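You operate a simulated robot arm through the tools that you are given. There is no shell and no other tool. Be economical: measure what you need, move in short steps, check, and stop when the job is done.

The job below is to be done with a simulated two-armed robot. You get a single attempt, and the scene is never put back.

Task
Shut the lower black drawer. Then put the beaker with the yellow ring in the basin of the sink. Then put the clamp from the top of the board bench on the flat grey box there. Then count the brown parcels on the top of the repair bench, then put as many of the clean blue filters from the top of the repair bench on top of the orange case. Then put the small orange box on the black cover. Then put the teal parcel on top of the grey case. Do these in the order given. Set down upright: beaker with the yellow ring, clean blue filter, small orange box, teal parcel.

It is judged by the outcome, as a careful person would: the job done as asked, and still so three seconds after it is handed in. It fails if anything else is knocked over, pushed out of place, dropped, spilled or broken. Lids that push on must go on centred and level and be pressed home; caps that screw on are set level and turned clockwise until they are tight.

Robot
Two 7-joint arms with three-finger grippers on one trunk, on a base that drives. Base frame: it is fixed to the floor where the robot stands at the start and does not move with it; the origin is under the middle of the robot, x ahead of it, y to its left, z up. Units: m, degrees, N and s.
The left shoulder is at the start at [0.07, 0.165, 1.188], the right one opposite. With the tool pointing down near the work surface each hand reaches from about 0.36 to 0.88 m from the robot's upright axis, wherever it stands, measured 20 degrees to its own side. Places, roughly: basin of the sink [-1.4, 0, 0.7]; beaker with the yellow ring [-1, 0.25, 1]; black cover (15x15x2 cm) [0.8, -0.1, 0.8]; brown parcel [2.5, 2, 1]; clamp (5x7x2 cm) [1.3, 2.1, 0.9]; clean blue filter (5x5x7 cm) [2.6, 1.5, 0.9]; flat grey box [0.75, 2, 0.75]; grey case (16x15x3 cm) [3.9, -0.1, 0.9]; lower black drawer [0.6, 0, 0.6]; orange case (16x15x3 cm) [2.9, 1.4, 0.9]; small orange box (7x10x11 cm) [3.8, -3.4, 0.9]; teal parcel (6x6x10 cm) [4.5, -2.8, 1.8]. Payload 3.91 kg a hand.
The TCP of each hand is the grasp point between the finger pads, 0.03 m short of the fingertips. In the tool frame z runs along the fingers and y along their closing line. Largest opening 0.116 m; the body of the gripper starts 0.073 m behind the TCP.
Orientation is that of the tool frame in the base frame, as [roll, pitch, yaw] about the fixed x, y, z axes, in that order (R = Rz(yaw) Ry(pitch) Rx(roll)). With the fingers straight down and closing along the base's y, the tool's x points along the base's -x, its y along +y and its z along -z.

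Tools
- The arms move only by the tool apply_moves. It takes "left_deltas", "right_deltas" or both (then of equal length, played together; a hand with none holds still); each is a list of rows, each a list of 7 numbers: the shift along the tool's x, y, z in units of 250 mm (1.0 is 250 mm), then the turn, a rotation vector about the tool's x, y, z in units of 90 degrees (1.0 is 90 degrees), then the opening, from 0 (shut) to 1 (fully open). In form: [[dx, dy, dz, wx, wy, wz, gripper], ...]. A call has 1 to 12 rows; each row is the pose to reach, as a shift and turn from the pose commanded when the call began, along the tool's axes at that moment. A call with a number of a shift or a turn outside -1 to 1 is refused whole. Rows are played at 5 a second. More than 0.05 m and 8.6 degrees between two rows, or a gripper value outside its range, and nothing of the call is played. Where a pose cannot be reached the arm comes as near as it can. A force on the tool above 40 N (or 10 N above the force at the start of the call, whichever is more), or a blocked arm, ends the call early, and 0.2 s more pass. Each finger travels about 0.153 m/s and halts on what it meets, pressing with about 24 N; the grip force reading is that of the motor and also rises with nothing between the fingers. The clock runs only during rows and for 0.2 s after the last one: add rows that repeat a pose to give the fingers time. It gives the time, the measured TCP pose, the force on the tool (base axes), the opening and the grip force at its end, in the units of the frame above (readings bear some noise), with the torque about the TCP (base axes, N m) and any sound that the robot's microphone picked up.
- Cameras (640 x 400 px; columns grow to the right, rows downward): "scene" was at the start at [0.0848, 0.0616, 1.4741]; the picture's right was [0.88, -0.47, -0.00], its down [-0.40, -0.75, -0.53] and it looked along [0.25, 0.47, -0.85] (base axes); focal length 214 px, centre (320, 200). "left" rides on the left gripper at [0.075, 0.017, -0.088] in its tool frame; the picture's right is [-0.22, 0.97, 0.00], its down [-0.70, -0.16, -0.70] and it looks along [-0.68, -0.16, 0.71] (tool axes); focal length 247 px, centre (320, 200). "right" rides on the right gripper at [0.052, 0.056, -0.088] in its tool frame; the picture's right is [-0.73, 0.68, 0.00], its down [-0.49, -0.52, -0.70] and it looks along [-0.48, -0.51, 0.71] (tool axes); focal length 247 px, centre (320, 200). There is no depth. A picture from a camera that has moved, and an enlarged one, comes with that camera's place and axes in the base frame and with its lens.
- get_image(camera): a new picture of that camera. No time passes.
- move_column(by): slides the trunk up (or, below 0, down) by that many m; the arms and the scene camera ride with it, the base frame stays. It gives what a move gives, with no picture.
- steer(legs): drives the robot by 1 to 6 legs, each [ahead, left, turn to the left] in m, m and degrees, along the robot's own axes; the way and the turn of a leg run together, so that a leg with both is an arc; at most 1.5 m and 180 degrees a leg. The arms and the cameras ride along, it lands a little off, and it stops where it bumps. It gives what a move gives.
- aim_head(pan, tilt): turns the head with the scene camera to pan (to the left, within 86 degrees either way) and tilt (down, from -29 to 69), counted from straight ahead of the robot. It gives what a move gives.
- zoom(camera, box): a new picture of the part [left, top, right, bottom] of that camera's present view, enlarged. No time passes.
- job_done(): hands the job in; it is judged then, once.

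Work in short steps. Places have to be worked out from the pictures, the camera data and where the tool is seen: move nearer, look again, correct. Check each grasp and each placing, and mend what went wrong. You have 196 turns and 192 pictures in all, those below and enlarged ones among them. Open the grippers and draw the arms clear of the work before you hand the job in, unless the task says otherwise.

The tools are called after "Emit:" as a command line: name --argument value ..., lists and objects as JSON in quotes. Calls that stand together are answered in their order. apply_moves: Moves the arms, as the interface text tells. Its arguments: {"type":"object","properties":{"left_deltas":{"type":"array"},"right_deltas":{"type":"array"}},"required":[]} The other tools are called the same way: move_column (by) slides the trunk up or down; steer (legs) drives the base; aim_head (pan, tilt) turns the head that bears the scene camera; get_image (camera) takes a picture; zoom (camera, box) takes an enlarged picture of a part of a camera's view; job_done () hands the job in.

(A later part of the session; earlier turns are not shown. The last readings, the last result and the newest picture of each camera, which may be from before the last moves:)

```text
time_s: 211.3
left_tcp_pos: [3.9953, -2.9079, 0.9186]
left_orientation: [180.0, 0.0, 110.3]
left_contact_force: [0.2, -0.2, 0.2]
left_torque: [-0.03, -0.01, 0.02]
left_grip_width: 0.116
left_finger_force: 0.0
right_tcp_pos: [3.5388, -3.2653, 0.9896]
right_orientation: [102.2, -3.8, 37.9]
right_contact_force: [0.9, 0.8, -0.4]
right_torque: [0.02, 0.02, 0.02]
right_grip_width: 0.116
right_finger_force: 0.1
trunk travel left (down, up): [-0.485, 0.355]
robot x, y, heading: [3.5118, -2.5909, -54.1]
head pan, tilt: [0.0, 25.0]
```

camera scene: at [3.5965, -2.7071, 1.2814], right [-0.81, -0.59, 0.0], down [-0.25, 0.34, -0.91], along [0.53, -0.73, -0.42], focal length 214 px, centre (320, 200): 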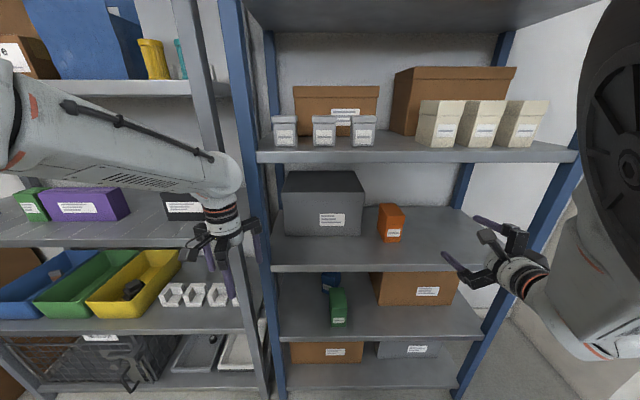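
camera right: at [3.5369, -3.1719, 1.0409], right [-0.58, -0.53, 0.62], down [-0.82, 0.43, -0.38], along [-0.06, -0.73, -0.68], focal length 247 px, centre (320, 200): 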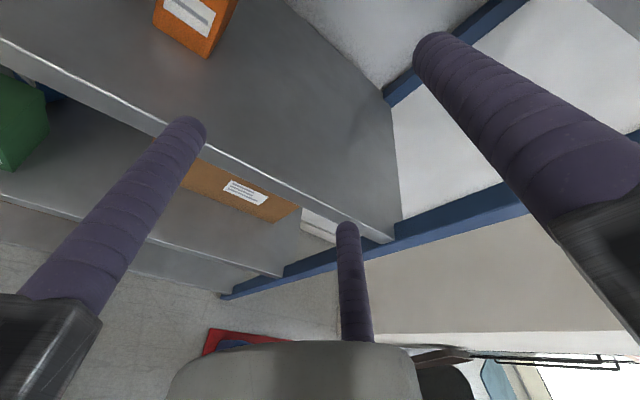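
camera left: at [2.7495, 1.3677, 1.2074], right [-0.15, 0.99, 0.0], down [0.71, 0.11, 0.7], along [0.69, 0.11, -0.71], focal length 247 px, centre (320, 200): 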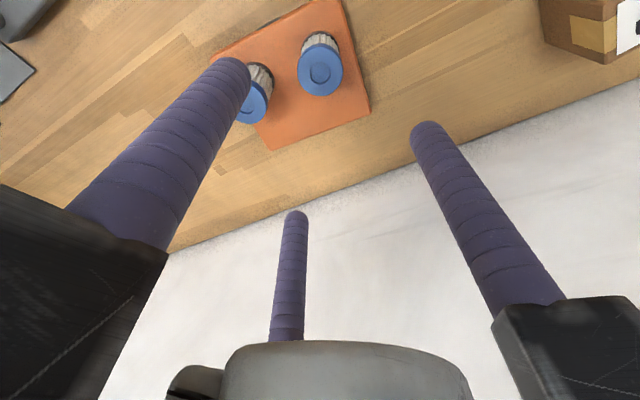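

Deltas start from the measured pose. I move to the standoff in front of the box, levelling the tool.

Emit:
apply_moves --right_deltas '[[0.104, -0.04, 0.1, 0, 0, -0.01, 1], [0.208, -0.12, 0.2, 0, 0, -0.02, 1], [0.312, -0.21, 0.31, 0, 0, -0.03, 1], [0.415, -0.295, 0.413, 0, 0, -0.042, 1], [0.415, -0.295, 0.413, 0, 0, -0.042, 1]]'

Emit:
get_image --camera "right"

Emit:
zoom --camera "scene" --box '[340, 160, 560, 300]'

```text
time_s: 212.5
left_tcp_pos: [3.9948, -2.9091, 0.9193]
left_orientation: [180.0, 0.0, 110.2]
left_contact_force: [-0.3, 0.7, 0.3]
left_torque: [0.02, 0.0, 0.05]
left_grip_width: 0.1162
left_finger_force: 0.0
right_tcp_pos: [3.6442, -3.2883, 0.9645]
right_orientation: [103.9, -3.7, 39.1]
right_contact_force: [0.4, 0.3, -0.7]
right_torque: [0.01, 0.0, 0.02]
right_grip_width: 0.1162
right_finger_force: 0.1
right hand out of reach, approached as far as the arm can: row 2, 3, 4, 5
trunk travel left (down, up): [-0.485, 0.355]
robot x, y, heading: [3.51, -2.5917, -54.3]
head pan, tilt: [0.0, 25.0]
```

```text
73 pictures are left
camera right: at [3.6356, -3.2025, 1.0425], right [-0.5, -0.61, 0.61], down [-0.87, 0.33, -0.37], along [0.02, -0.72, -0.7], focal length 247 px, centre (320, 200)
```

right: 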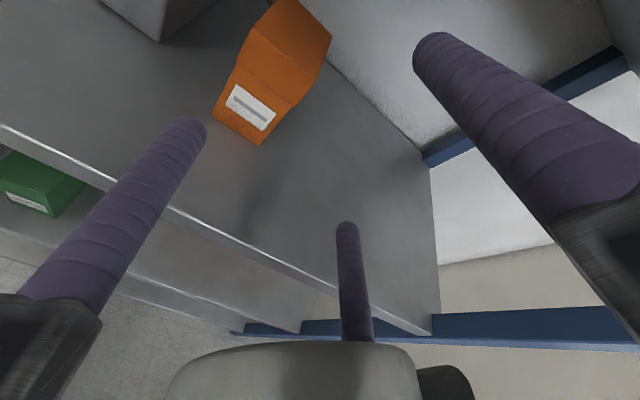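

```text
2.86 times, centred on (450, 230) of scene
camera zoom: at [3.5955, -2.7063, 1.2816], right [-0.81, -0.59, 0.0], down [-0.25, 0.34, -0.91], along [0.53, -0.73, -0.42], focal length 613 px, centre (-51, 114)
```

zoom: 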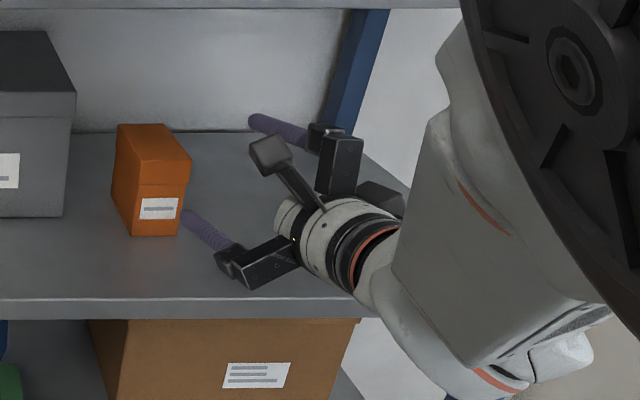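

The arm is folded too close to the body. I back up 0.2 m so it can stretch out, and retry.

Emit:
steer --legs '[[-0.2, 0, 0]]'

Emit:
apply_moves --right_deltas '[[0, -0.05, 0.16, 0, 0, -0.01, 1], [0, -0.1, 0.32, 0, 0, -0.02, 1], [0, -0.15, 0.48, 0, 0, -0.04, 1], [0, -0.2, 0.64, 0, 0, -0.04, 1], [0, -0.2, 0.64, 0, 0, -0.04, 1]]'

```text
time_s: 214.1
left_tcp_pos: [3.8788, -2.745, 0.9178]
left_orientation: [-180.0, 0.1, 110.6]
left_contact_force: [0.0, -0.1, 0.6]
left_torque: [-0.03, -0.01, -0.01]
left_grip_width: 0.116
left_finger_force: 0.0
right_tcp_pos: [3.5296, -3.1258, 0.9586]
right_orientation: [104.3, -3.6, 39.1]
right_contact_force: [-0.1, -0.3, 0.2]
right_torque: [0.01, 0.03, 0.01]
right_grip_width: 0.1159
right_finger_force: 0.1
trunk travel left (down, up): [-0.485, 0.355]
robot x, y, heading: [3.3912, -2.4298, -54.3]
head pan, tilt: [0.0, 25.0]
```

```text
time_s: 215.5
left_tcp_pos: [3.8799, -2.7454, 0.9189]
left_orientation: [179.9, 0.0, 110.4]
left_contact_force: [0.4, -0.4, -0.1]
left_torque: [0.01, 0.02, -0.01]
left_grip_width: 0.116
left_finger_force: 0.0
right_tcp_pos: [3.5953, -3.2673, 0.8989]
right_orientation: [106.7, -3.4, 38.2]
right_contact_force: [0.3, -0.6, -0.5]
right_torque: [0.0, -0.03, 0.03]
right_grip_width: 0.1158
right_finger_force: 0.1
right hand out of reach, approached as far as the arm can: row 1, 2, 3, 4, 5
trunk travel left (down, up): [-0.485, 0.355]
robot x, y, heading: [3.3921, -2.4291, -54.1]
head pan, tilt: [0.0, 25.0]
stopped in row 5 (right hand): the arm was blocked; the commanded pose is now the measured one
```

Emit:
get_image --camera "scene"

Emit:
get_image --camera "right"

```text
71 pictures are left
camera scene: at [3.4795, -2.5454, 1.2813], right [-0.81, -0.59, 0.0], down [-0.25, 0.34, -0.91], along [0.53, -0.73, -0.42], focal length 214 px, centre (320, 200)
```

scene: 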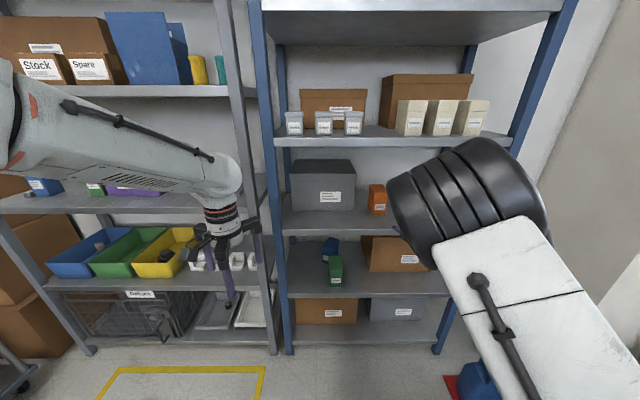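

```text
70 pictures are left
camera right: at [3.5896, -3.1844, 0.9798], right [-0.48, -0.63, 0.61], down [-0.88, 0.36, -0.33], along [-0.01, -0.69, -0.72], focal length 247 px, centre (320, 200)
```

right: 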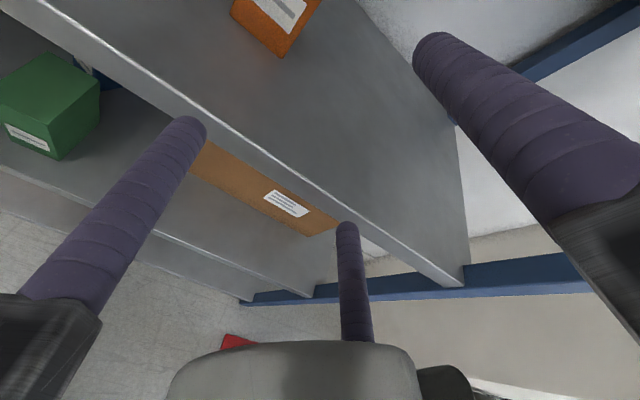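

This roll puts the arm at its limit. The three fingers are 120° apart, so the same layout (one finger up) is reached by rolling the other way to 30° past the natural pose. I back off 0.12 m and roll by -120° about the tool axis.

Emit:
steer --legs '[[-0.12, 0, 0]]'

Emit:
apply_moves --right_deltas '[[0, 0, 0, 0, 0, -0.09, 1], [0, 0, 0, 0, 0, -0.18, 1], [0, 0, 0, 0, 0, -0.27, 1], [0, 0, 0, 0, 0, -0.36, 1], [0, 0, 0, 0, 0, -0.45, 1], [0, 0, 0, 0, 0, -0.54, 1], [0, 0, 0, 0, 0, -0.63, 1], [0, 0, 0, 0, 0, -0.72, 1], [0, 0, 0, 0, 0, -0.81, 1], [0, 0, 0, 0, 0, -0.9, 1], [0, 0, 0, 0, 0, -0.99, 1]]'

Emit:
apply_moves --right_deltas '[[0, 0, 0, 0, 0, -0.09, 1], [0, 0, 0, 0, 0, -0.18, 1], [0, 0, 0, 0, 0, -0.27, 1], [0, 0, 0, 0, 0, -0.34, 1], [0, 0, 0, 0, 0, -0.34, 1]]'

Emit:
get_image --camera "scene"

```text
time_s: 216.7
left_tcp_pos: [3.8096, -2.6506, 0.9199]
left_orientation: [-180.0, 0.1, 110.4]
left_contact_force: [0.2, 0.2, -0.1]
left_torque: [-0.01, -0.03, 0.02]
left_grip_width: 0.1159
left_finger_force: 0.1
right_tcp_pos: [3.5233, -3.1712, 0.9003]
right_orientation: [106.4, -3.5, 38.1]
right_contact_force: [0.1, 0.9, 0.8]
right_torque: [0.01, -0.01, 0.01]
right_grip_width: 0.1161
right_finger_force: 0.1
trunk travel left (down, up): [-0.485, 0.355]
robot x, y, heading: [3.3245, -2.3375, -54.1]
head pan, tilt: [0.0, 25.0]
```

```text
time_s: 219.1
left_tcp_pos: [3.8098, -2.6504, 0.9183]
left_orientation: [179.8, 0.0, 110.3]
left_contact_force: [0.4, 0.3, 0.2]
left_torque: [-0.01, 0.01, 0.02]
left_grip_width: 0.116
left_finger_force: 0.0
right_tcp_pos: [3.5216, -3.1727, 0.899]
right_orientation: [165.6, 72.9, 113.9]
right_contact_force: [-0.3, 0.3, -1.1]
right_torque: [0.02, 0.02, -0.01]
right_grip_width: 0.1159
right_finger_force: 0.1
trunk travel left (down, up): [-0.485, 0.355]
robot x, y, heading: [3.3203, -2.3323, -53.9]
head pan, tilt: [0.0, 25.0]
```

```text
time_s: 220.3
left_tcp_pos: [3.8097, -2.6508, 0.9175]
left_orientation: [180.0, 0.0, 110.4]
left_contact_force: [-0.4, -0.4, 0.3]
left_torque: [0.06, 0.02, -0.02]
left_grip_width: 0.1159
left_finger_force: 0.0
right_tcp_pos: [3.5207, -3.1741, 0.8993]
right_orientation: [-124.1, 59.6, -171.6]
right_contact_force: [-0.3, 0.3, 0.1]
right_torque: [0.02, 0.01, 0.0]
right_grip_width: 0.1162
right_finger_force: 0.0
trunk travel left (down, up): [-0.485, 0.355]
robot x, y, heading: [3.3215, -2.3363, -54.1]
head pan, tilt: [0.0, 25.0]
```

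```text
69 pictures are left
camera scene: at [3.4097, -2.4495, 1.2815], right [-0.81, -0.59, 0.0], down [-0.25, 0.34, -0.91], along [0.53, -0.73, -0.42], focal length 214 px, centre (320, 200)
```

scene: 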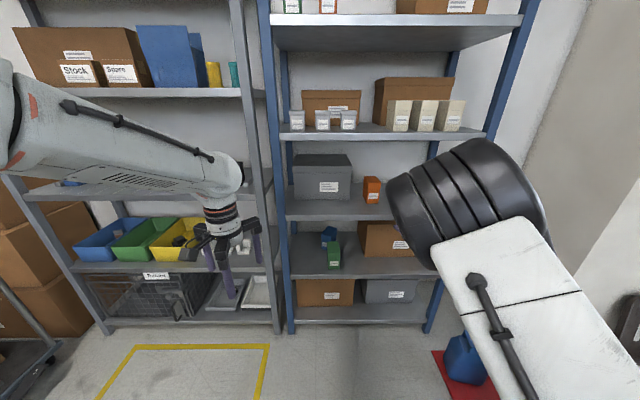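

That roll is reachable. I trim tilt and roll, and shift the hand left 8 cm and back 8 cm while still clear of the rack.

Emit:
apply_moves --right_deltas '[[-0.027, 0.108, -0.1, 0.01, -0.02, -0.015, 1], [-0.055, 0.216, -0.2, 0.02, -0.04, -0.03, 1], [-0.082, 0.324, -0.313, 0.029, -0.06, -0.045, 1], [-0.082, 0.324, -0.313, 0.029, -0.06, -0.045, 1]]'

Emit:
steer --legs '[[0.27, 0, 1.5]]'

Emit:
get_image --camera "right"

Emit:
get_image --camera "scene"

```text
time_s: 221.0
left_tcp_pos: [3.8092, -2.6521, 0.9178]
left_orientation: [-180.0, 0.0, 110.4]
left_contact_force: [0.3, 0.4, -0.4]
left_torque: [0.02, 0.0, 0.0]
left_grip_width: 0.116
left_finger_force: 0.0
right_tcp_pos: [3.4874, -3.1183, 0.8065]
right_orientation: [-139.2, 54.2, 175.3]
right_contact_force: [0.3, -0.9, -0.5]
right_torque: [0.01, 0.01, 0.02]
right_grip_width: 0.1161
right_finger_force: 0.0
right hand out of reach, approached as far as the arm can: row 1, 2, 3
trunk travel left (down, up): [-0.485, 0.355]
robot x, y, heading: [3.3237, -2.3336, -54.1]
head pan, tilt: [0.0, 25.0]
stopped in row 3 (right hand): the arm was blocked; the commanded pose is now the measured one
```

```text
time_s: 222.9
left_tcp_pos: [3.9753, -2.8549, 0.9181]
left_orientation: [-180.0, 0.0, 111.6]
left_contact_force: [1.0, -0.6, 0.1]
left_torque: [-0.02, 0.01, -0.01]
left_grip_width: 0.1159
left_finger_force: 0.0
right_tcp_pos: [3.6611, -3.3263, 0.8014]
right_orientation: [-140.0, 53.9, 175.8]
right_contact_force: [0.4, 0.9, 0.3]
right_torque: [0.02, 0.0, 0.04]
right_grip_width: 0.116
right_finger_force: 0.1
trunk travel left (down, up): [-0.485, 0.355]
robot x, y, heading: [3.4845, -2.5475, -53.0]
head pan, tilt: [0.0, 25.0]
stopped in leg 1: the force on the tool passed its limit at 58 N (the readings are from after the stop); the commanded pose is now the measured one
```

```text
68 pictures are left
camera right: at [3.6124, -3.2219, 0.7779], right [0.82, 0.46, 0.33], down [-0.41, 0.08, 0.91], along [0.39, -0.88, 0.26], focal length 247 px, centre (320, 200)
```

right: 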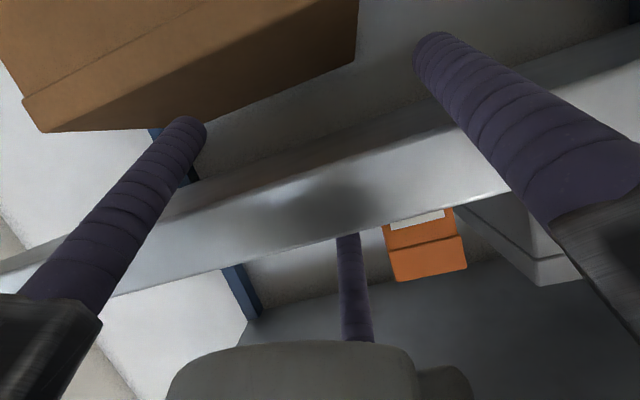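

```text
67 pictures are left
camera scene: at [3.5713, -2.6623, 1.2815], right [-0.8, -0.6, 0.0], down [-0.26, 0.34, -0.91], along [0.55, -0.72, -0.42], focal length 214 px, centre (320, 200)
```

scene: 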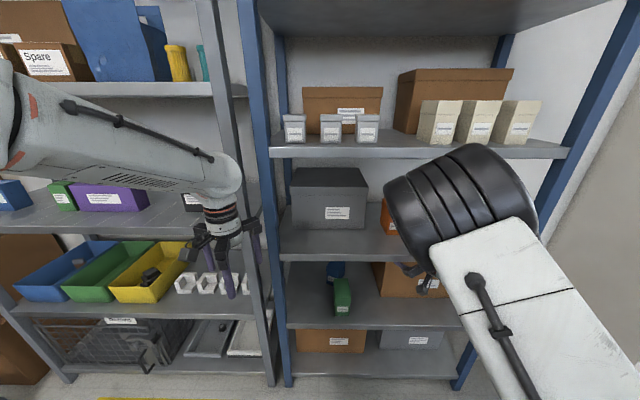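

The arm ended lower than planned and touched the shelf edge. I back off at once and check the rack.

Emit:
steer --legs '[[-0.3, 0, 0]]'

Emit:
get_image --camera "scene"

Emit:
get_image --camera "right"

```text
time_s: 225.0
left_tcp_pos: [3.7997, -2.6217, 0.9184]
left_orientation: [180.0, 0.0, 111.9]
left_contact_force: [0.2, 1.1, 0.5]
left_torque: [-0.03, 0.0, 0.03]
left_grip_width: 0.1162
left_finger_force: 0.1
right_tcp_pos: [3.4883, -3.0925, 0.803]
right_orientation: [-139.9, 53.9, 176.2]
right_contact_force: [0.3, 0.4, 0.0]
right_torque: [0.0, 0.01, 0.02]
right_grip_width: 0.1159
right_finger_force: 0.2
trunk travel left (down, up): [-0.485, 0.355]
robot x, y, heading: [3.3068, -2.3188, -52.8]
head pan, tilt: [0.0, 25.0]
```

```text
66 pictures are left
camera scene: at [3.3944, -2.4291, 1.2816], right [-0.79, -0.61, 0.0], down [-0.26, 0.34, -0.91], along [0.55, -0.72, -0.42], focal length 214 px, centre (320, 200)
```

scene: 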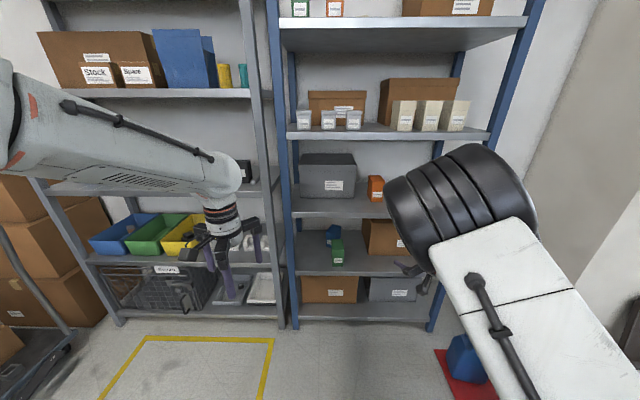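

```text
65 pictures are left
camera right: at [3.4386, -2.9889, 0.7786], right [0.82, 0.47, 0.33], down [-0.41, 0.08, 0.91], along [0.4, -0.88, 0.26], focal length 247 px, centre (320, 200)
```

right: 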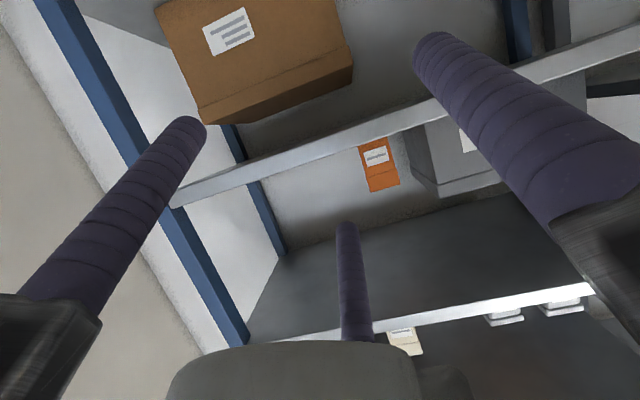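

The rack and box are undisturbed. I'll use the left arm instead, which is in its natural pose; first I fold the right arm back to pointing down.

Emit:
apply_moves --right_deltas '[[-0.03, -0.01, -0.1, -0.037, 0.079, 0, 1], [-0.06, -0.02, -0.2, -0.074, 0.158, 0, 1], [-0.09, -0.03, -0.3, -0.112, 0.237, 0, 1], [-0.125, -0.04, -0.4, -0.149, 0.316, 0, 1], [-0.16, -0.05, -0.5, -0.186, 0.395, 0, 1], [-0.19, -0.06, -0.6, -0.223, 0.474, 0, 1], [-0.22, -0.07, -0.7, -0.26, 0.553, 0, 1], [-0.25, -0.08, -0.81, -0.2975, 0.632, 0, 1]]'

Emit:
get_image --camera "scene"

```text
time_s: 226.8
left_tcp_pos: [3.7992, -2.6211, 0.9192]
left_orientation: [180.0, 0.1, 111.9]
left_contact_force: [0.7, -0.2, -0.7]
left_torque: [0.02, 0.02, -0.01]
left_grip_width: 0.1161
left_finger_force: 0.1
right_tcp_pos: [3.3948, -2.9705, 0.9495]
right_orientation: [-179.9, 0.2, 155.2]
right_contact_force: [-0.2, 0.2, 0.0]
right_torque: [-0.01, -0.05, 0.01]
right_grip_width: 0.1161
right_finger_force: 0.1
trunk travel left (down, up): [-0.485, 0.355]
robot x, y, heading: [3.3054, -2.3211, -52.5]
head pan, tilt: [0.0, 25.0]
```

```text
64 pictures are left
camera scene: at [3.394, -2.4299, 1.2815], right [-0.79, -0.61, 0.0], down [-0.26, 0.34, -0.91], along [0.55, -0.72, -0.42], focal length 214 px, centre (320, 200)
```

scene: 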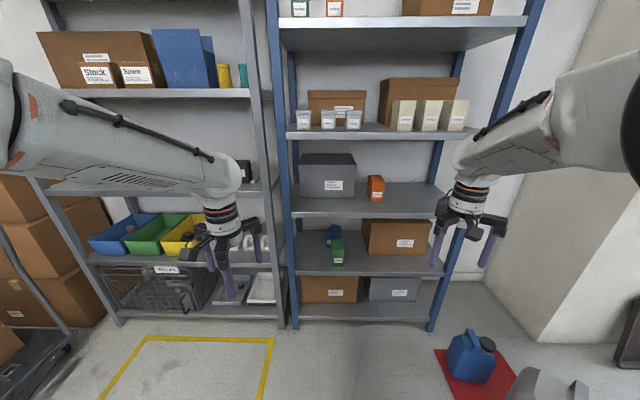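

The right arm is natural again, with the roll already right. Now I tilt it up 78° about the lateral axis while moving it forward, so it stays stretched.

Emit:
apply_moves --right_deltas '[[-0.1, -0.03, 0.016, 0.04, -0.077, 0, 1], [-0.2, -0.06, 0.032, 0.081, -0.153, 0, 1], [-0.3, -0.093, 0.048, 0.121, -0.23, 0, 1], [-0.4, -0.124, 0.064, 0.161, -0.307, 0, 1], [-0.5, -0.155, 0.08, 0.202, -0.383, 0, 1], [-0.6, -0.186, 0.096, 0.242, -0.46, 0, 1], [-0.7, -0.217, 0.112, 0.282, -0.537, 0, 1], [-0.8, -0.248, 0.128, 0.322, -0.614, 0, 1], [-0.9, -0.28, 0.144, 0.363, -0.69, 0, 1], [-1.0, -0.31, 0.16, 0.403, -0.767, 0, 1]]'

Emit:
get_image --camera "right"

Emit:
get_image --camera "scene"

```text
time_s: 229.0
left_tcp_pos: [3.8006, -2.622, 0.9183]
left_orientation: [-180.0, 0.1, 111.9]
left_contact_force: [0.1, 0.3, 0.9]
left_torque: [-0.02, 0.03, 0.03]
left_grip_width: 0.1161
left_finger_force: 0.0
right_tcp_pos: [3.5923, -3.1469, 0.9087]
right_orientation: [-114.0, 60.1, -163.6]
right_contact_force: [0.1, 0.3, -1.2]
right_torque: [0.0, -0.02, 0.02]
right_grip_width: 0.1158
right_finger_force: 0.1
trunk travel left (down, up): [-0.485, 0.355]
robot x, y, heading: [3.3094, -2.315, -52.6]
head pan, tilt: [0.0, 25.0]
```

```text
63 pictures are left
camera right: at [3.5505, -3.051, 0.856], right [0.79, 0.52, 0.33], down [-0.52, 0.29, 0.8], along [0.32, -0.8, 0.5], focal length 247 px, centre (320, 200)
```

right: 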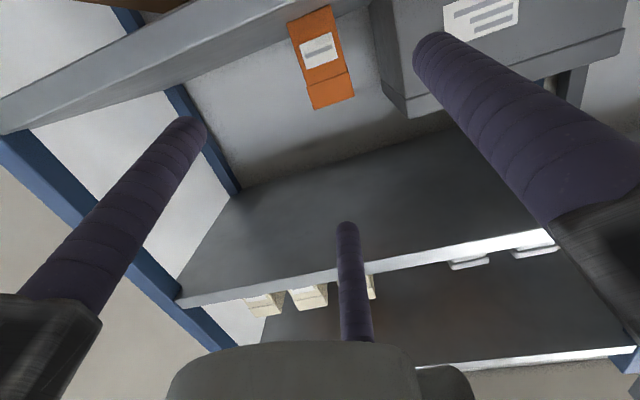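

```text
62 pictures are left
camera scene: at [3.3959, -2.431, 1.2813], right [-0.79, -0.61, 0.0], down [-0.26, 0.34, -0.91], along [0.55, -0.72, -0.42], focal length 214 px, centre (320, 200)
```

scene: 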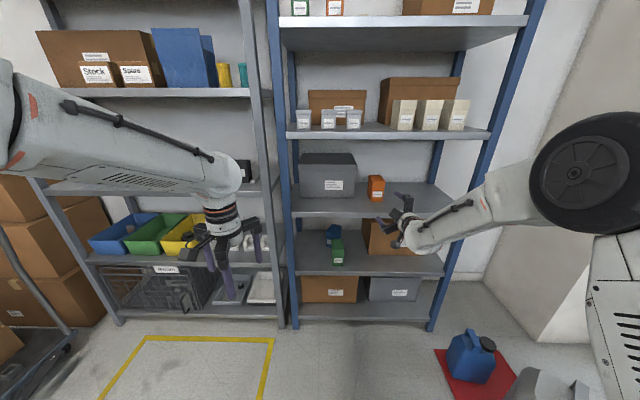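

The hand is level with the box and lines up within 4 mm; remaining distance 0.31 m straight ahead. I drive 0.18 m and verify.

Emit:
steer --legs '[[0.18, 0, 0]]'

Emit:
get_image --camera "right"

Emit:
zoom --camera "scene" --box '[320, 150, 500, 270]'

```text
time_s: 230.5
left_tcp_pos: [3.91, -2.7656, 0.9179]
left_orientation: [-180.0, 0.0, 112.0]
left_contact_force: [0.9, -0.3, -0.3]
left_torque: [0.0, 0.02, -0.02]
left_grip_width: 0.1159
left_finger_force: 0.1
right_tcp_pos: [3.7051, -3.29, 0.9092]
right_orientation: [-114.1, 60.1, -163.6]
right_contact_force: [0.3, -0.5, -0.6]
right_torque: [-0.03, -0.01, -0.01]
right_grip_width: 0.116
right_finger_force: 0.1
trunk travel left (down, up): [-0.485, 0.355]
robot x, y, heading: [3.4147, -2.4621, -52.4]
head pan, tilt: [0.0, 25.0]
```

```text
61 pictures are left
camera right: at [3.6616, -3.1939, 0.8561], right [0.79, 0.52, 0.32], down [-0.52, 0.29, 0.8], along [0.32, -0.8, 0.5], focal length 247 px, centre (320, 200)
```

right: 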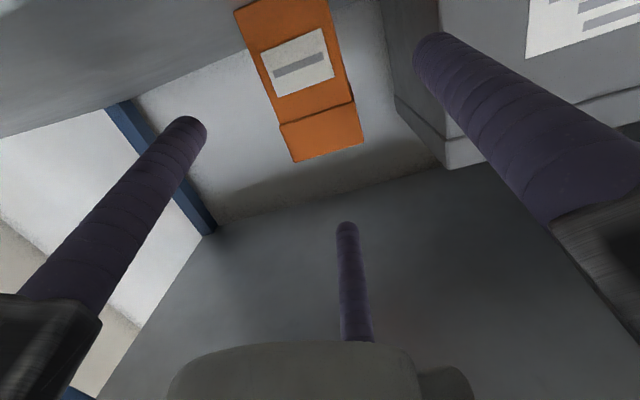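

```text
3.33 times, centred on (410, 210) of scene
camera zoom: at [3.5061, -2.5744, 1.2813], right [-0.79, -0.61, 0.0], down [-0.26, 0.34, -0.91], along [0.55, -0.72, -0.42], focal length 715 px, centre (20, 167)
```

zoom: 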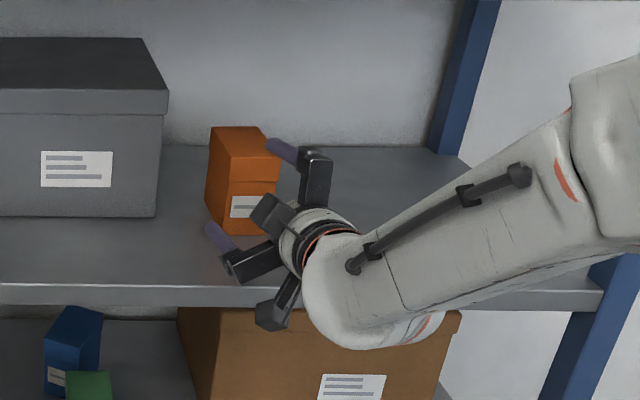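

Aligned; box slightly to the right by ~5 mm. I correct that with the arm and then drive the last 0.128 m.

Emit:
apply_moves --right_deltas '[[0.025, -0.014, 0, 0, 0, 0, 1], [0.025, -0.014, 0, 0, 0, 0, 1]]'

Emit:
steer --legs '[[0.128, 0, 0]]'

Emit:
get_image --camera "right"

Emit:
zoom --camera "scene" --box '[320, 150, 500, 270]'

```text
time_s: 231.1
left_tcp_pos: [3.9101, -2.7642, 0.919]
left_orientation: [179.9, 0.0, 112.0]
left_contact_force: [0.5, 1.1, -0.4]
left_torque: [0.02, -0.01, 0.01]
left_grip_width: 0.116
left_finger_force: 0.1
right_tcp_pos: [3.6982, -3.2908, 0.9056]
right_orientation: [-114.1, 60.1, -163.5]
right_contact_force: [0.0, 0.1, 0.3]
right_torque: [0.01, 0.01, -0.01]
right_grip_width: 0.1159
right_finger_force: 0.0
trunk travel left (down, up): [-0.485, 0.355]
robot x, y, heading: [3.4179, -2.4599, -52.1]
head pan, tilt: [0.0, 25.0]
```

```text
time_s: 232.3
left_tcp_pos: [3.9879, -2.8634, 0.919]
left_orientation: [180.0, 0.0, 112.2]
left_contact_force: [0.0, 0.3, -0.7]
left_torque: [0.0, 0.0, -0.03]
left_grip_width: 0.1157
left_finger_force: 0.0
right_tcp_pos: [3.7761, -3.3902, 0.9061]
right_orientation: [-114.1, 60.1, -163.6]
right_contact_force: [0.4, 0.1, -0.2]
right_torque: [-0.02, 0.0, 0.03]
right_grip_width: 0.1162
right_finger_force: 0.1
trunk travel left (down, up): [-0.485, 0.355]
robot x, y, heading: [3.4901, -2.5617, -52.2]
head pan, tilt: [0.0, 25.0]
```

```text
59 pictures are left
camera right: at [3.7337, -3.2951, 0.8521], right [0.79, 0.52, 0.32], down [-0.52, 0.29, 0.8], along [0.33, -0.8, 0.5], focal length 247 px, centre (320, 200)
```

right: 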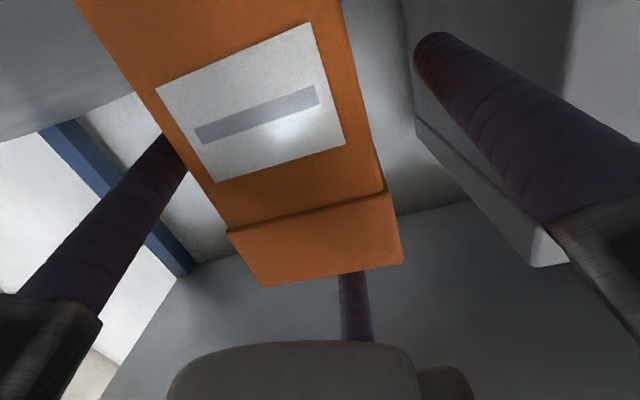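

```text
3.33 times, centred on (410, 210) of scene
camera zoom: at [3.5824, -2.6732, 1.2814], right [-0.79, -0.61, 0.0], down [-0.26, 0.34, -0.91], along [0.55, -0.72, -0.42], focal length 715 px, centre (20, 167)
```

zoom: 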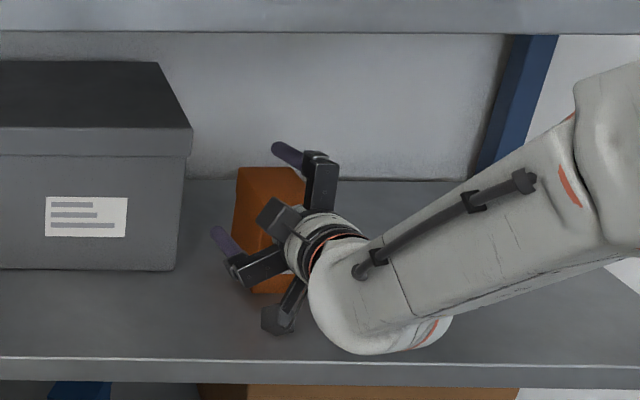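

The box is between the side fingers with the third above its lid. I close.

Emit:
apply_moves --right_deltas '[[0, 0, 0, 0, 0, 0, 0.8], [0, 0, 0, 0, 0, 0, 0.65], [0, 0, 0, 0, 0, 0, 0.5], [0, 0, 0, 0, 0, 0, 0.4], [0, 0, 0, 0, 0, 0, 0.4]]'

Emit:
get_image --camera "right"

```text
time_s: 233.5
left_tcp_pos: [3.9873, -2.862, 0.918]
left_orientation: [180.0, 0.0, 112.1]
left_contact_force: [0.6, -0.1, 0.1]
left_torque: [-0.02, 0.0, 0.02]
left_grip_width: 0.116
left_finger_force: 0.1
right_tcp_pos: [3.776, -3.3904, 0.9056]
right_orientation: [-114.1, 60.2, -163.5]
right_contact_force: [0.1, -0.6, -0.1]
right_torque: [-0.05, -0.07, 0.02]
right_grip_width: 0.0734
right_finger_force: 24.3
trunk travel left (down, up): [-0.485, 0.355]
robot x, y, heading: [3.4919, -2.5592, -52.5]
head pan, tilt: [0.0, 25.0]
```

```text
57 pictures are left
camera right: at [3.7334, -3.2946, 0.8528], right [0.79, 0.52, 0.32], down [-0.52, 0.29, 0.8], along [0.33, -0.8, 0.5], focal length 247 px, centre (320, 200)
```

right: 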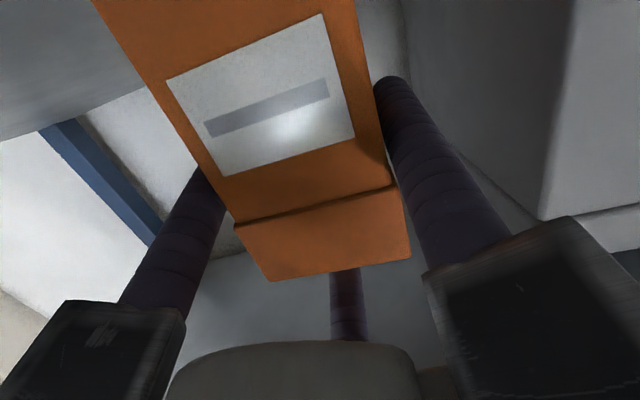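

Gripped (0.073). I lift 2.5 cm with the trunk and check.

Emit:
move_column --by 0.025

Emit:
get_image --camera "right"

Emit:
get_image --camera "scene"

```text
time_s: 234.2
left_tcp_pos: [3.9879, -2.8633, 0.9432]
left_orientation: [-180.0, 0.0, 112.1]
left_contact_force: [0.5, -0.1, -0.9]
left_torque: [-0.02, 0.03, 0.01]
left_grip_width: 0.116
left_finger_force: 0.1
right_tcp_pos: [3.7761, -3.3919, 0.9292]
right_orientation: [-114.1, 60.2, -163.6]
right_contact_force: [-0.7, 0.0, -1.3]
right_torque: [0.02, 0.01, 0.01]
right_grip_width: 0.0734
right_finger_force: 23.9
trunk travel left (down, up): [-0.51, 0.33]
robot x, y, heading: [3.4908, -2.5591, -52.5]
head pan, tilt: [0.0, 25.0]
```

```text
56 pictures are left
camera right: at [3.7336, -3.2951, 0.877], right [0.79, 0.52, 0.32], down [-0.52, 0.29, 0.8], along [0.33, -0.8, 0.5], focal length 247 px, centre (320, 200)
```

right: 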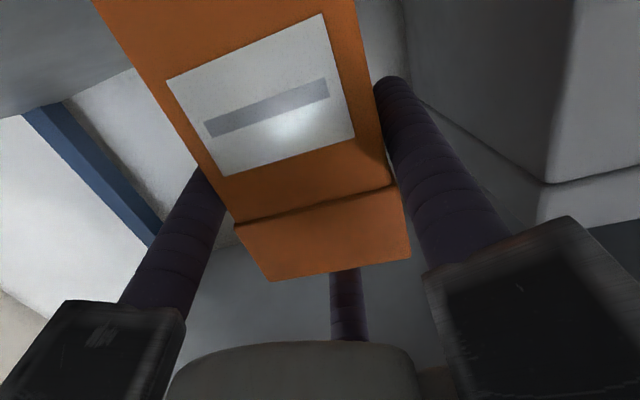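

```text
55 pictures are left
camera scene: at [3.5822, -2.6733, 1.3063], right [-0.79, -0.61, 0.0], down [-0.26, 0.34, -0.91], along [0.55, -0.72, -0.42], focal length 214 px, centre (320, 200)
```

scene: 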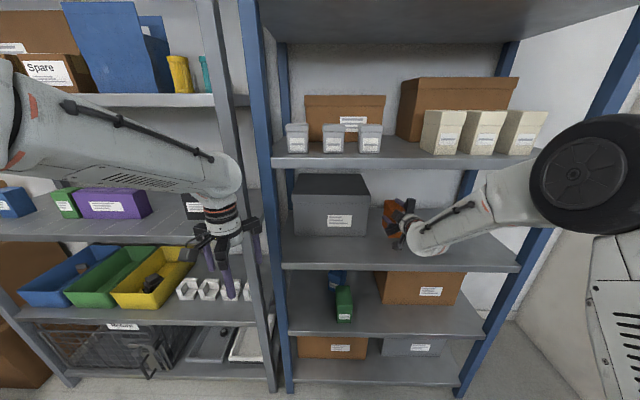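

The orange box is held upright and steady. I back straight out of the rack.

Emit:
steer --legs '[[-0.5, 0, 0]]'

Emit:
move_column --by 0.3

Emit:
steer --legs '[[0, 0.85, 0]]'

Emit:
aim_head --pan -86 --tilt 30

Emit:
get_image --camera "scene"

```text
time_s: 237.2
left_tcp_pos: [3.6783, -2.468, 0.9429]
left_orientation: [-180.0, 0.0, 111.5]
left_contact_force: [-1.0, -0.1, 0.1]
left_torque: [0.01, -0.04, -0.01]
left_grip_width: 0.1161
left_finger_force: 0.1
right_tcp_pos: [3.4617, -2.9925, 0.931]
right_orientation: [-114.0, 60.1, -164.0]
right_contact_force: [0.1, 0.2, -1.0]
right_torque: [0.03, 0.03, -0.01]
right_grip_width: 0.0732
right_finger_force: 23.5
trunk travel left (down, up): [-0.51, 0.33]
robot x, y, heading: [3.1849, -2.1571, -53.0]
head pan, tilt: [0.0, 25.0]
```

```text
time_s: 240.2
left_tcp_pos: [3.6787, -2.4679, 1.2444]
left_orientation: [-179.9, 0.0, 111.5]
left_contact_force: [0.8, -0.7, 0.9]
left_torque: [-0.02, 0.01, 0.04]
left_grip_width: 0.1159
left_finger_force: 0.0
right_tcp_pos: [3.461, -2.9921, 1.2288]
right_orientation: [-114.0, 60.1, -164.2]
right_contact_force: [0.4, 0.5, -1.9]
right_torque: [0.03, 0.0, -0.02]
right_grip_width: 0.0734
right_finger_force: 24.3
trunk travel left (down, up): [-0.81, 0.03]
robot x, y, heading: [3.1852, -2.1585, -53.2]
head pan, tilt: [0.0, 25.0]
```

```text
time_s: 244.7
left_tcp_pos: [4.3514, -1.9645, 1.2433]
left_orientation: [179.9, 0.0, 111.0]
left_contact_force: [0.2, 0.9, -0.5]
left_torque: [0.06, -0.02, -0.01]
left_grip_width: 0.1162
left_finger_force: 0.0
right_tcp_pos: [4.1303, -2.4898, 1.2295]
right_orientation: [-114.1, 60.1, -164.5]
right_contact_force: [-0.6, -0.5, -0.8]
right_torque: [0.03, -0.01, -0.02]
right_grip_width: 0.0731
right_finger_force: 24.1
trunk travel left (down, up): [-0.81, 0.03]
robot x, y, heading: [3.8614, -1.6538, -53.3]
head pan, tilt: [0.0, 25.0]
```

```text
time_s: 246.3
left_tcp_pos: [4.3517, -1.9645, 1.2447]
left_orientation: [179.9, 0.0, 111.0]
left_contact_force: [0.3, 0.1, -0.3]
left_torque: [0.02, 0.01, -0.03]
left_grip_width: 0.116
left_finger_force: 0.1
right_tcp_pos: [4.1308, -2.4904, 1.2301]
right_orientation: [-114.1, 60.1, -164.5]
right_contact_force: [0.3, 0.2, -1.5]
right_torque: [0.02, 0.07, 0.0]
right_grip_width: 0.0731
right_finger_force: 24.3
trunk travel left (down, up): [-0.81, 0.03]
robot x, y, heading: [3.8661, -1.6553, -53.5]
head pan, tilt: [-85.9, 30.0]
```

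```text
54 pictures are left
camera scene: at [3.8258, -1.7537, 1.5985], right [-0.65, 0.76, 0.0], down [0.38, 0.33, -0.87], along [-0.66, -0.57, -0.5], focal length 214 px, centre (320, 200)
```

scene: 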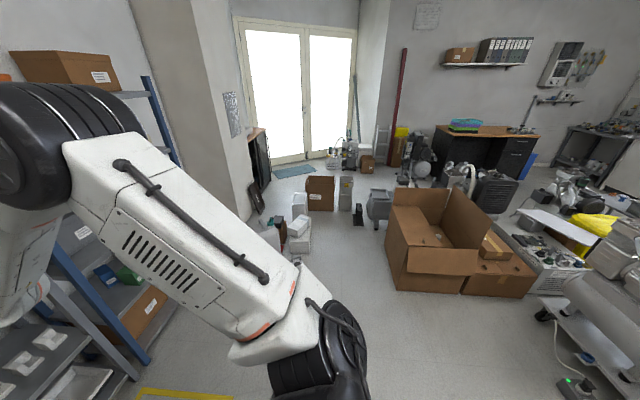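

I reverse up the aisle the way I came.

Emit:
steer --legs '[[0, 0, 0.4], [-1.3, 0, 0], [-1.3, 0, 0]]'

Emit:
get_image --camera "scene"

```text
time_s: 259.2
left_tcp_pos: [2.8241, 0.1101, 1.2435]
left_orientation: [-180.0, 0.1, 110.8]
left_contact_force: [-0.6, 0.0, 0.5]
left_torque: [0.03, -0.01, 0.02]
left_grip_width: 0.116
left_finger_force: 0.1
right_tcp_pos: [2.6007, -0.4142, 1.2303]
right_orientation: [-114.1, 60.1, -164.9]
right_contact_force: [-0.2, -1.1, -1.6]
right_torque: [0.01, 0.0, 0.01]
right_grip_width: 0.0732
right_finger_force: 24.0
trunk travel left (down, up): [-0.81, 0.03]
robot x, y, heading: [2.3382, 0.4221, -53.6]
head pan, tilt: [-85.9, 30.0]
```

```text
53 pictures are left
camera scene: at [2.2999, 0.3235, 1.5984], right [-0.65, 0.76, 0.0], down [0.38, 0.33, -0.87], along [-0.66, -0.56, -0.5], focal length 214 px, centre (320, 200)
```

scene: 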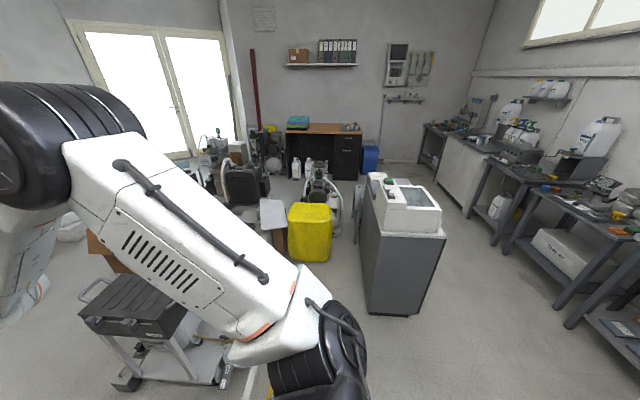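

I back up 0.5 m, then move diagonally to stand before the black cabinet (right of it in room terms), keeping the box high above the analyzer.

Emit:
steer --legs '[[0, 0, 0.5], [-0.5, 0, 0], [-0.72, -1.2, 0]]'

Emit:
aim_head --pan 0 --tilt 50

Emit:
get_image --camera "scene"

```text
time_s: 268.9
left_tcp_pos: [1.1552, 0.3713, 1.2437]
left_orientation: [180.0, 0.1, 111.5]
left_contact_force: [0.4, 0.4, 0.9]
left_torque: [-0.04, -0.01, -0.01]
left_grip_width: 0.1162
left_finger_force: 0.1
right_tcp_pos: [0.9403, -0.1561, 1.2302]
right_orientation: [-114.1, 60.1, -164.1]
right_contact_force: [0.3, -0.1, -2.0]
right_torque: [0.01, 0.02, 0.01]
right_grip_width: 0.0732
right_finger_force: 24.3
trunk travel left (down, up): [-0.81, 0.03]
robot x, y, heading: [0.6659, 0.6773, -52.9]
head pan, tilt: [-85.9, 30.0]
```

```text
time_s: 270.5
left_tcp_pos: [1.1564, 0.371, 1.2439]
left_orientation: [180.0, 0.0, 111.5]
left_contact_force: [-0.8, 0.7, 0.6]
left_torque: [0.01, 0.02, -0.02]
left_grip_width: 0.116
left_finger_force: 0.0
right_tcp_pos: [0.9401, -0.156, 1.2293]
right_orientation: [-114.1, 60.2, -164.1]
right_contact_force: [0.1, -0.2, -1.5]
right_torque: [0.02, 0.0, 0.02]
right_grip_width: 0.0732
right_finger_force: 24.1
trunk travel left (down, up): [-0.81, 0.03]
robot x, y, heading: [0.6647, 0.6801, -52.8]
head pan, tilt: [0.0, 50.0]
```

```text
52 pictures are left
camera scene: at [0.743, 0.5759, 1.5689], right [-0.8, -0.6, 0.0], down [-0.46, 0.61, -0.64], along [0.39, -0.51, -0.77], focal length 214 px, centre (320, 200)
```

scene: 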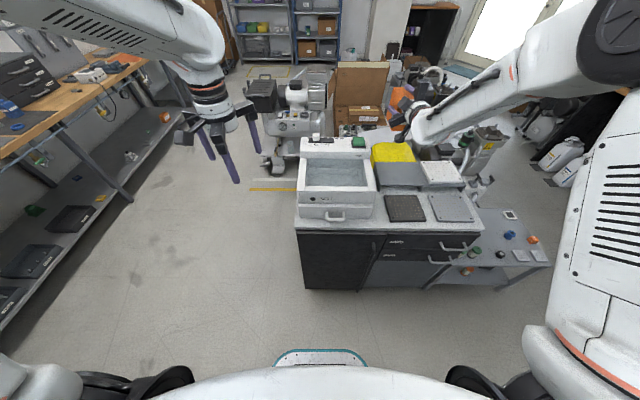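

Emit:
zoom --camera "scene" --box '[340, 150, 490, 250]'

```text
4.00 times, centred on (415, 200) of scene
camera zoom: at [0.743, 0.5759, 1.5689], right [-0.8, -0.6, 0.0], down [-0.46, 0.61, -0.64], along [0.39, -0.51, -0.77], focal length 858 px, centre (-60, 200)
```

zoom: 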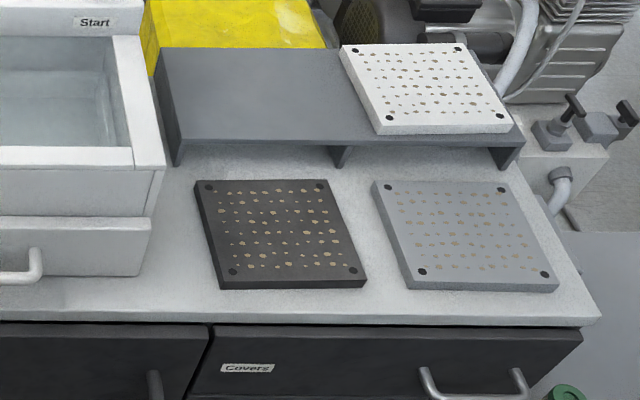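

Cover centre is (0.799, -0.12). To spare room behind me, I retract the hand 6.5 cm (high and clear here) and check that the arm follows exactly.

Emit:
apply_moves --right_deltas '[[0.015, 0.008, -0.085, 0, 0, 0, 0.4], [0.03, 0.016, -0.17, 0, 0, 0, 0.4], [0.046, 0.025, -0.255, 0, 0, 0, 0.4]]'

```text
time_s: 271.3
left_tcp_pos: [1.1552, 0.3706, 1.2437]
left_orientation: [-179.9, -0.1, 111.4]
left_contact_force: [-0.6, -0.1, 0.2]
left_torque: [0.01, -0.01, -0.03]
left_grip_width: 0.116
left_finger_force: 0.0
right_tcp_pos: [0.9009, -0.103, 1.2328]
right_orientation: [-114.0, 60.1, -164.0]
right_contact_force: [-0.6, -0.5, -2.3]
right_torque: [0.01, 0.04, 0.02]
right_grip_width: 0.0733
right_finger_force: 23.9
trunk travel left (down, up): [-0.81, 0.03]
robot x, y, heading: [0.6679, 0.6786, -52.8]
head pan, tilt: [0.0, 50.0]
```

It follows exactly. I drive 0.068 m back and 0.092 m right to sit above the cover.

Emit:
steer --legs '[[-0.068, -0.092, 0]]'

Emit:
move_column --by -0.22

Emit:
get_image --camera "scene"

Emit:
get_image --camera "right"

```text
time_s: 272.5
left_tcp_pos: [1.0425, 0.369, 1.2427]
left_orientation: [-179.8, 0.0, 111.6]
left_contact_force: [0.1, -0.4, -0.3]
left_torque: [0.0, 0.0, -0.02]
left_grip_width: 0.1159
left_finger_force: 0.0
right_tcp_pos: [0.7902, -0.1046, 1.2311]
right_orientation: [-114.1, 60.1, -164.0]
right_contact_force: [1.1, -1.3, -0.3]
right_torque: [0.02, 0.01, -0.04]
right_grip_width: 0.0733
right_finger_force: 23.9
trunk travel left (down, up): [-0.81, 0.03]
robot x, y, heading: [0.5485, 0.6776, -52.9]
head pan, tilt: [0.0, 50.0]
```

```text
time_s: 274.9
left_tcp_pos: [1.0404, 0.3695, 1.0235]
left_orientation: [179.9, 0.1, 111.6]
left_contact_force: [0.1, -0.4, -0.2]
left_torque: [0.01, -0.02, -0.01]
left_grip_width: 0.116
left_finger_force: 0.0
right_tcp_pos: [0.7883, -0.1055, 1.012]
right_orientation: [-114.1, 60.1, -164.0]
right_contact_force: [-0.3, 0.5, -1.1]
right_torque: [0.03, 0.0, 0.0]
right_grip_width: 0.073
right_finger_force: 24.3
trunk travel left (down, up): [-0.59, 0.25]
robot x, y, heading: [0.5505, 0.6741, -52.5]
head pan, tilt: [0.0, 50.0]
```

```text
50 pictures are left
camera scene: at [0.6287, 0.5741, 1.349], right [-0.8, -0.6, 0.0], down [-0.46, 0.61, -0.64], along [0.39, -0.51, -0.77], focal length 214 px, centre (320, 200)
```

scene: 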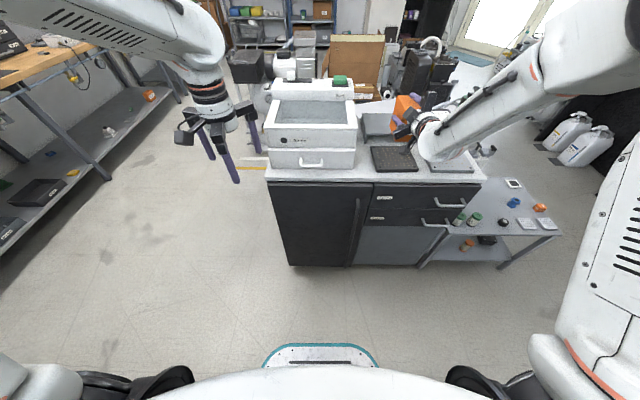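

```text
49 pictures are left
camera right: at [0.7467, -0.0088, 0.9592], right [0.79, 0.52, 0.32], down [-0.52, 0.29, 0.8], along [0.32, -0.8, 0.5], focal length 247 px, centre (320, 200)
```

right: 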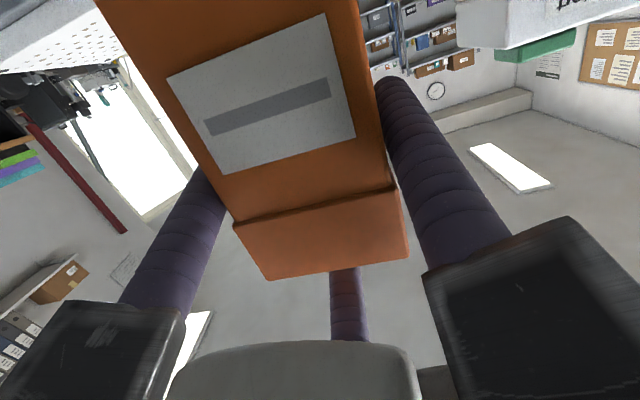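

Emit:
zoom --camera "scene" --box '[340, 80, 490, 190]'

```text
3.64 times, centred on (415, 135) of scene
camera zoom: at [0.6287, 0.5741, 1.349], right [-0.8, -0.6, 0.0], down [-0.46, 0.61, -0.64], along [0.39, -0.51, -0.77], focal length 780 px, centre (-26, 436)
```

zoom: 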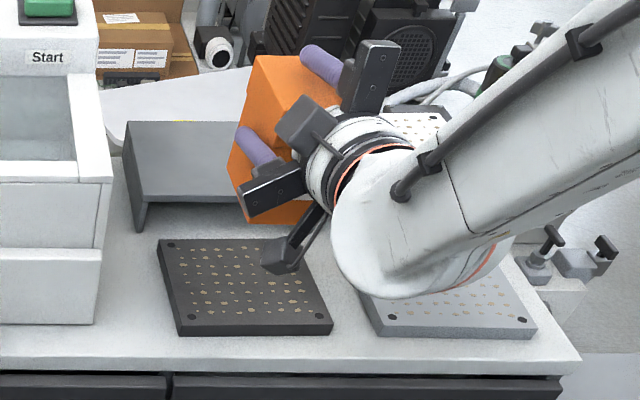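

Projecting the box's footprint shows it lands on the cover's centre within ~5 mm. I lower the trunk 8 cm and check.

Emit:
move_column --by -0.08

Emit:
zoom --camera "scene" --box '[340, 60, 490, 170]'

```text
time_s: 276.0
left_tcp_pos: [1.0422, 0.3682, 0.945]
left_orientation: [179.9, 0.0, 111.6]
left_contact_force: [-0.3, -0.5, 0.5]
left_torque: [-0.01, 0.0, 0.02]
left_grip_width: 0.1164
left_finger_force: 0.0
right_tcp_pos: [0.7886, -0.1048, 0.9332]
right_orientation: [-114.1, 60.0, -163.9]
right_contact_force: [0.0, 0.2, -1.8]
right_torque: [0.05, 0.02, -0.04]
right_grip_width: 0.0731
right_finger_force: 23.6
trunk travel left (down, up): [-0.51, 0.33]
robot x, y, heading: [0.5485, 0.6775, -52.8]
head pan, tilt: [0.0, 50.0]
```

```text
3.64 times, centred on (415, 115) of scene
camera zoom: at [0.6287, 0.5742, 1.269], right [-0.8, -0.6, 0.0], down [-0.46, 0.61, -0.64], along [0.39, -0.51, -0.77], focal length 780 px, centre (-26, 509)
```

zoom: 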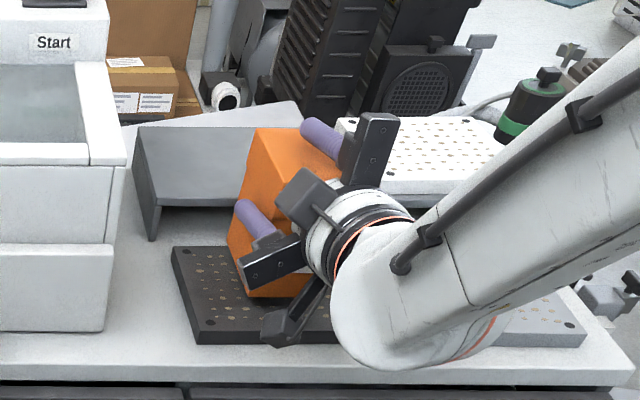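

I lower the last bit in 4 mm steps.

Emit:
apply_moves --right_deltas '[[0.014, 0.0073, 0.0033, 0, 0, 0, 0.4], [0.028, 0.0146, 0.0065, 0, 0, 0, 0.4], [0.042, 0.022, 0.01, 0, 0, 0, 0.4], [0.056, 0.029, 0.013, 0, 0, 0, 0.4], [0.066, 0.034, 0.0155, 0, 0, 0, 0.4]]'

```text
time_s: 277.2
left_tcp_pos: [1.0415, 0.3715, 0.945]
left_orientation: [180.0, 0.3, 111.7]
left_contact_force: [0.4, -0.3, 0.3]
left_torque: [0.02, 0.03, -0.02]
left_grip_width: 0.1159
left_finger_force: 0.0
right_tcp_pos: [0.7877, -0.1037, 0.9202]
right_orientation: [-112.6, 60.4, -162.6]
right_contact_force: [3.4, -7.2, 35.9]
right_torque: [0.42, 0.48, -0.03]
right_grip_width: 0.0729
right_finger_force: 23.9
trunk travel left (down, up): [-0.51, 0.33]
robot x, y, heading: [0.5535, 0.674, -52.9]
head pan, tilt: [0.0, 50.0]
```

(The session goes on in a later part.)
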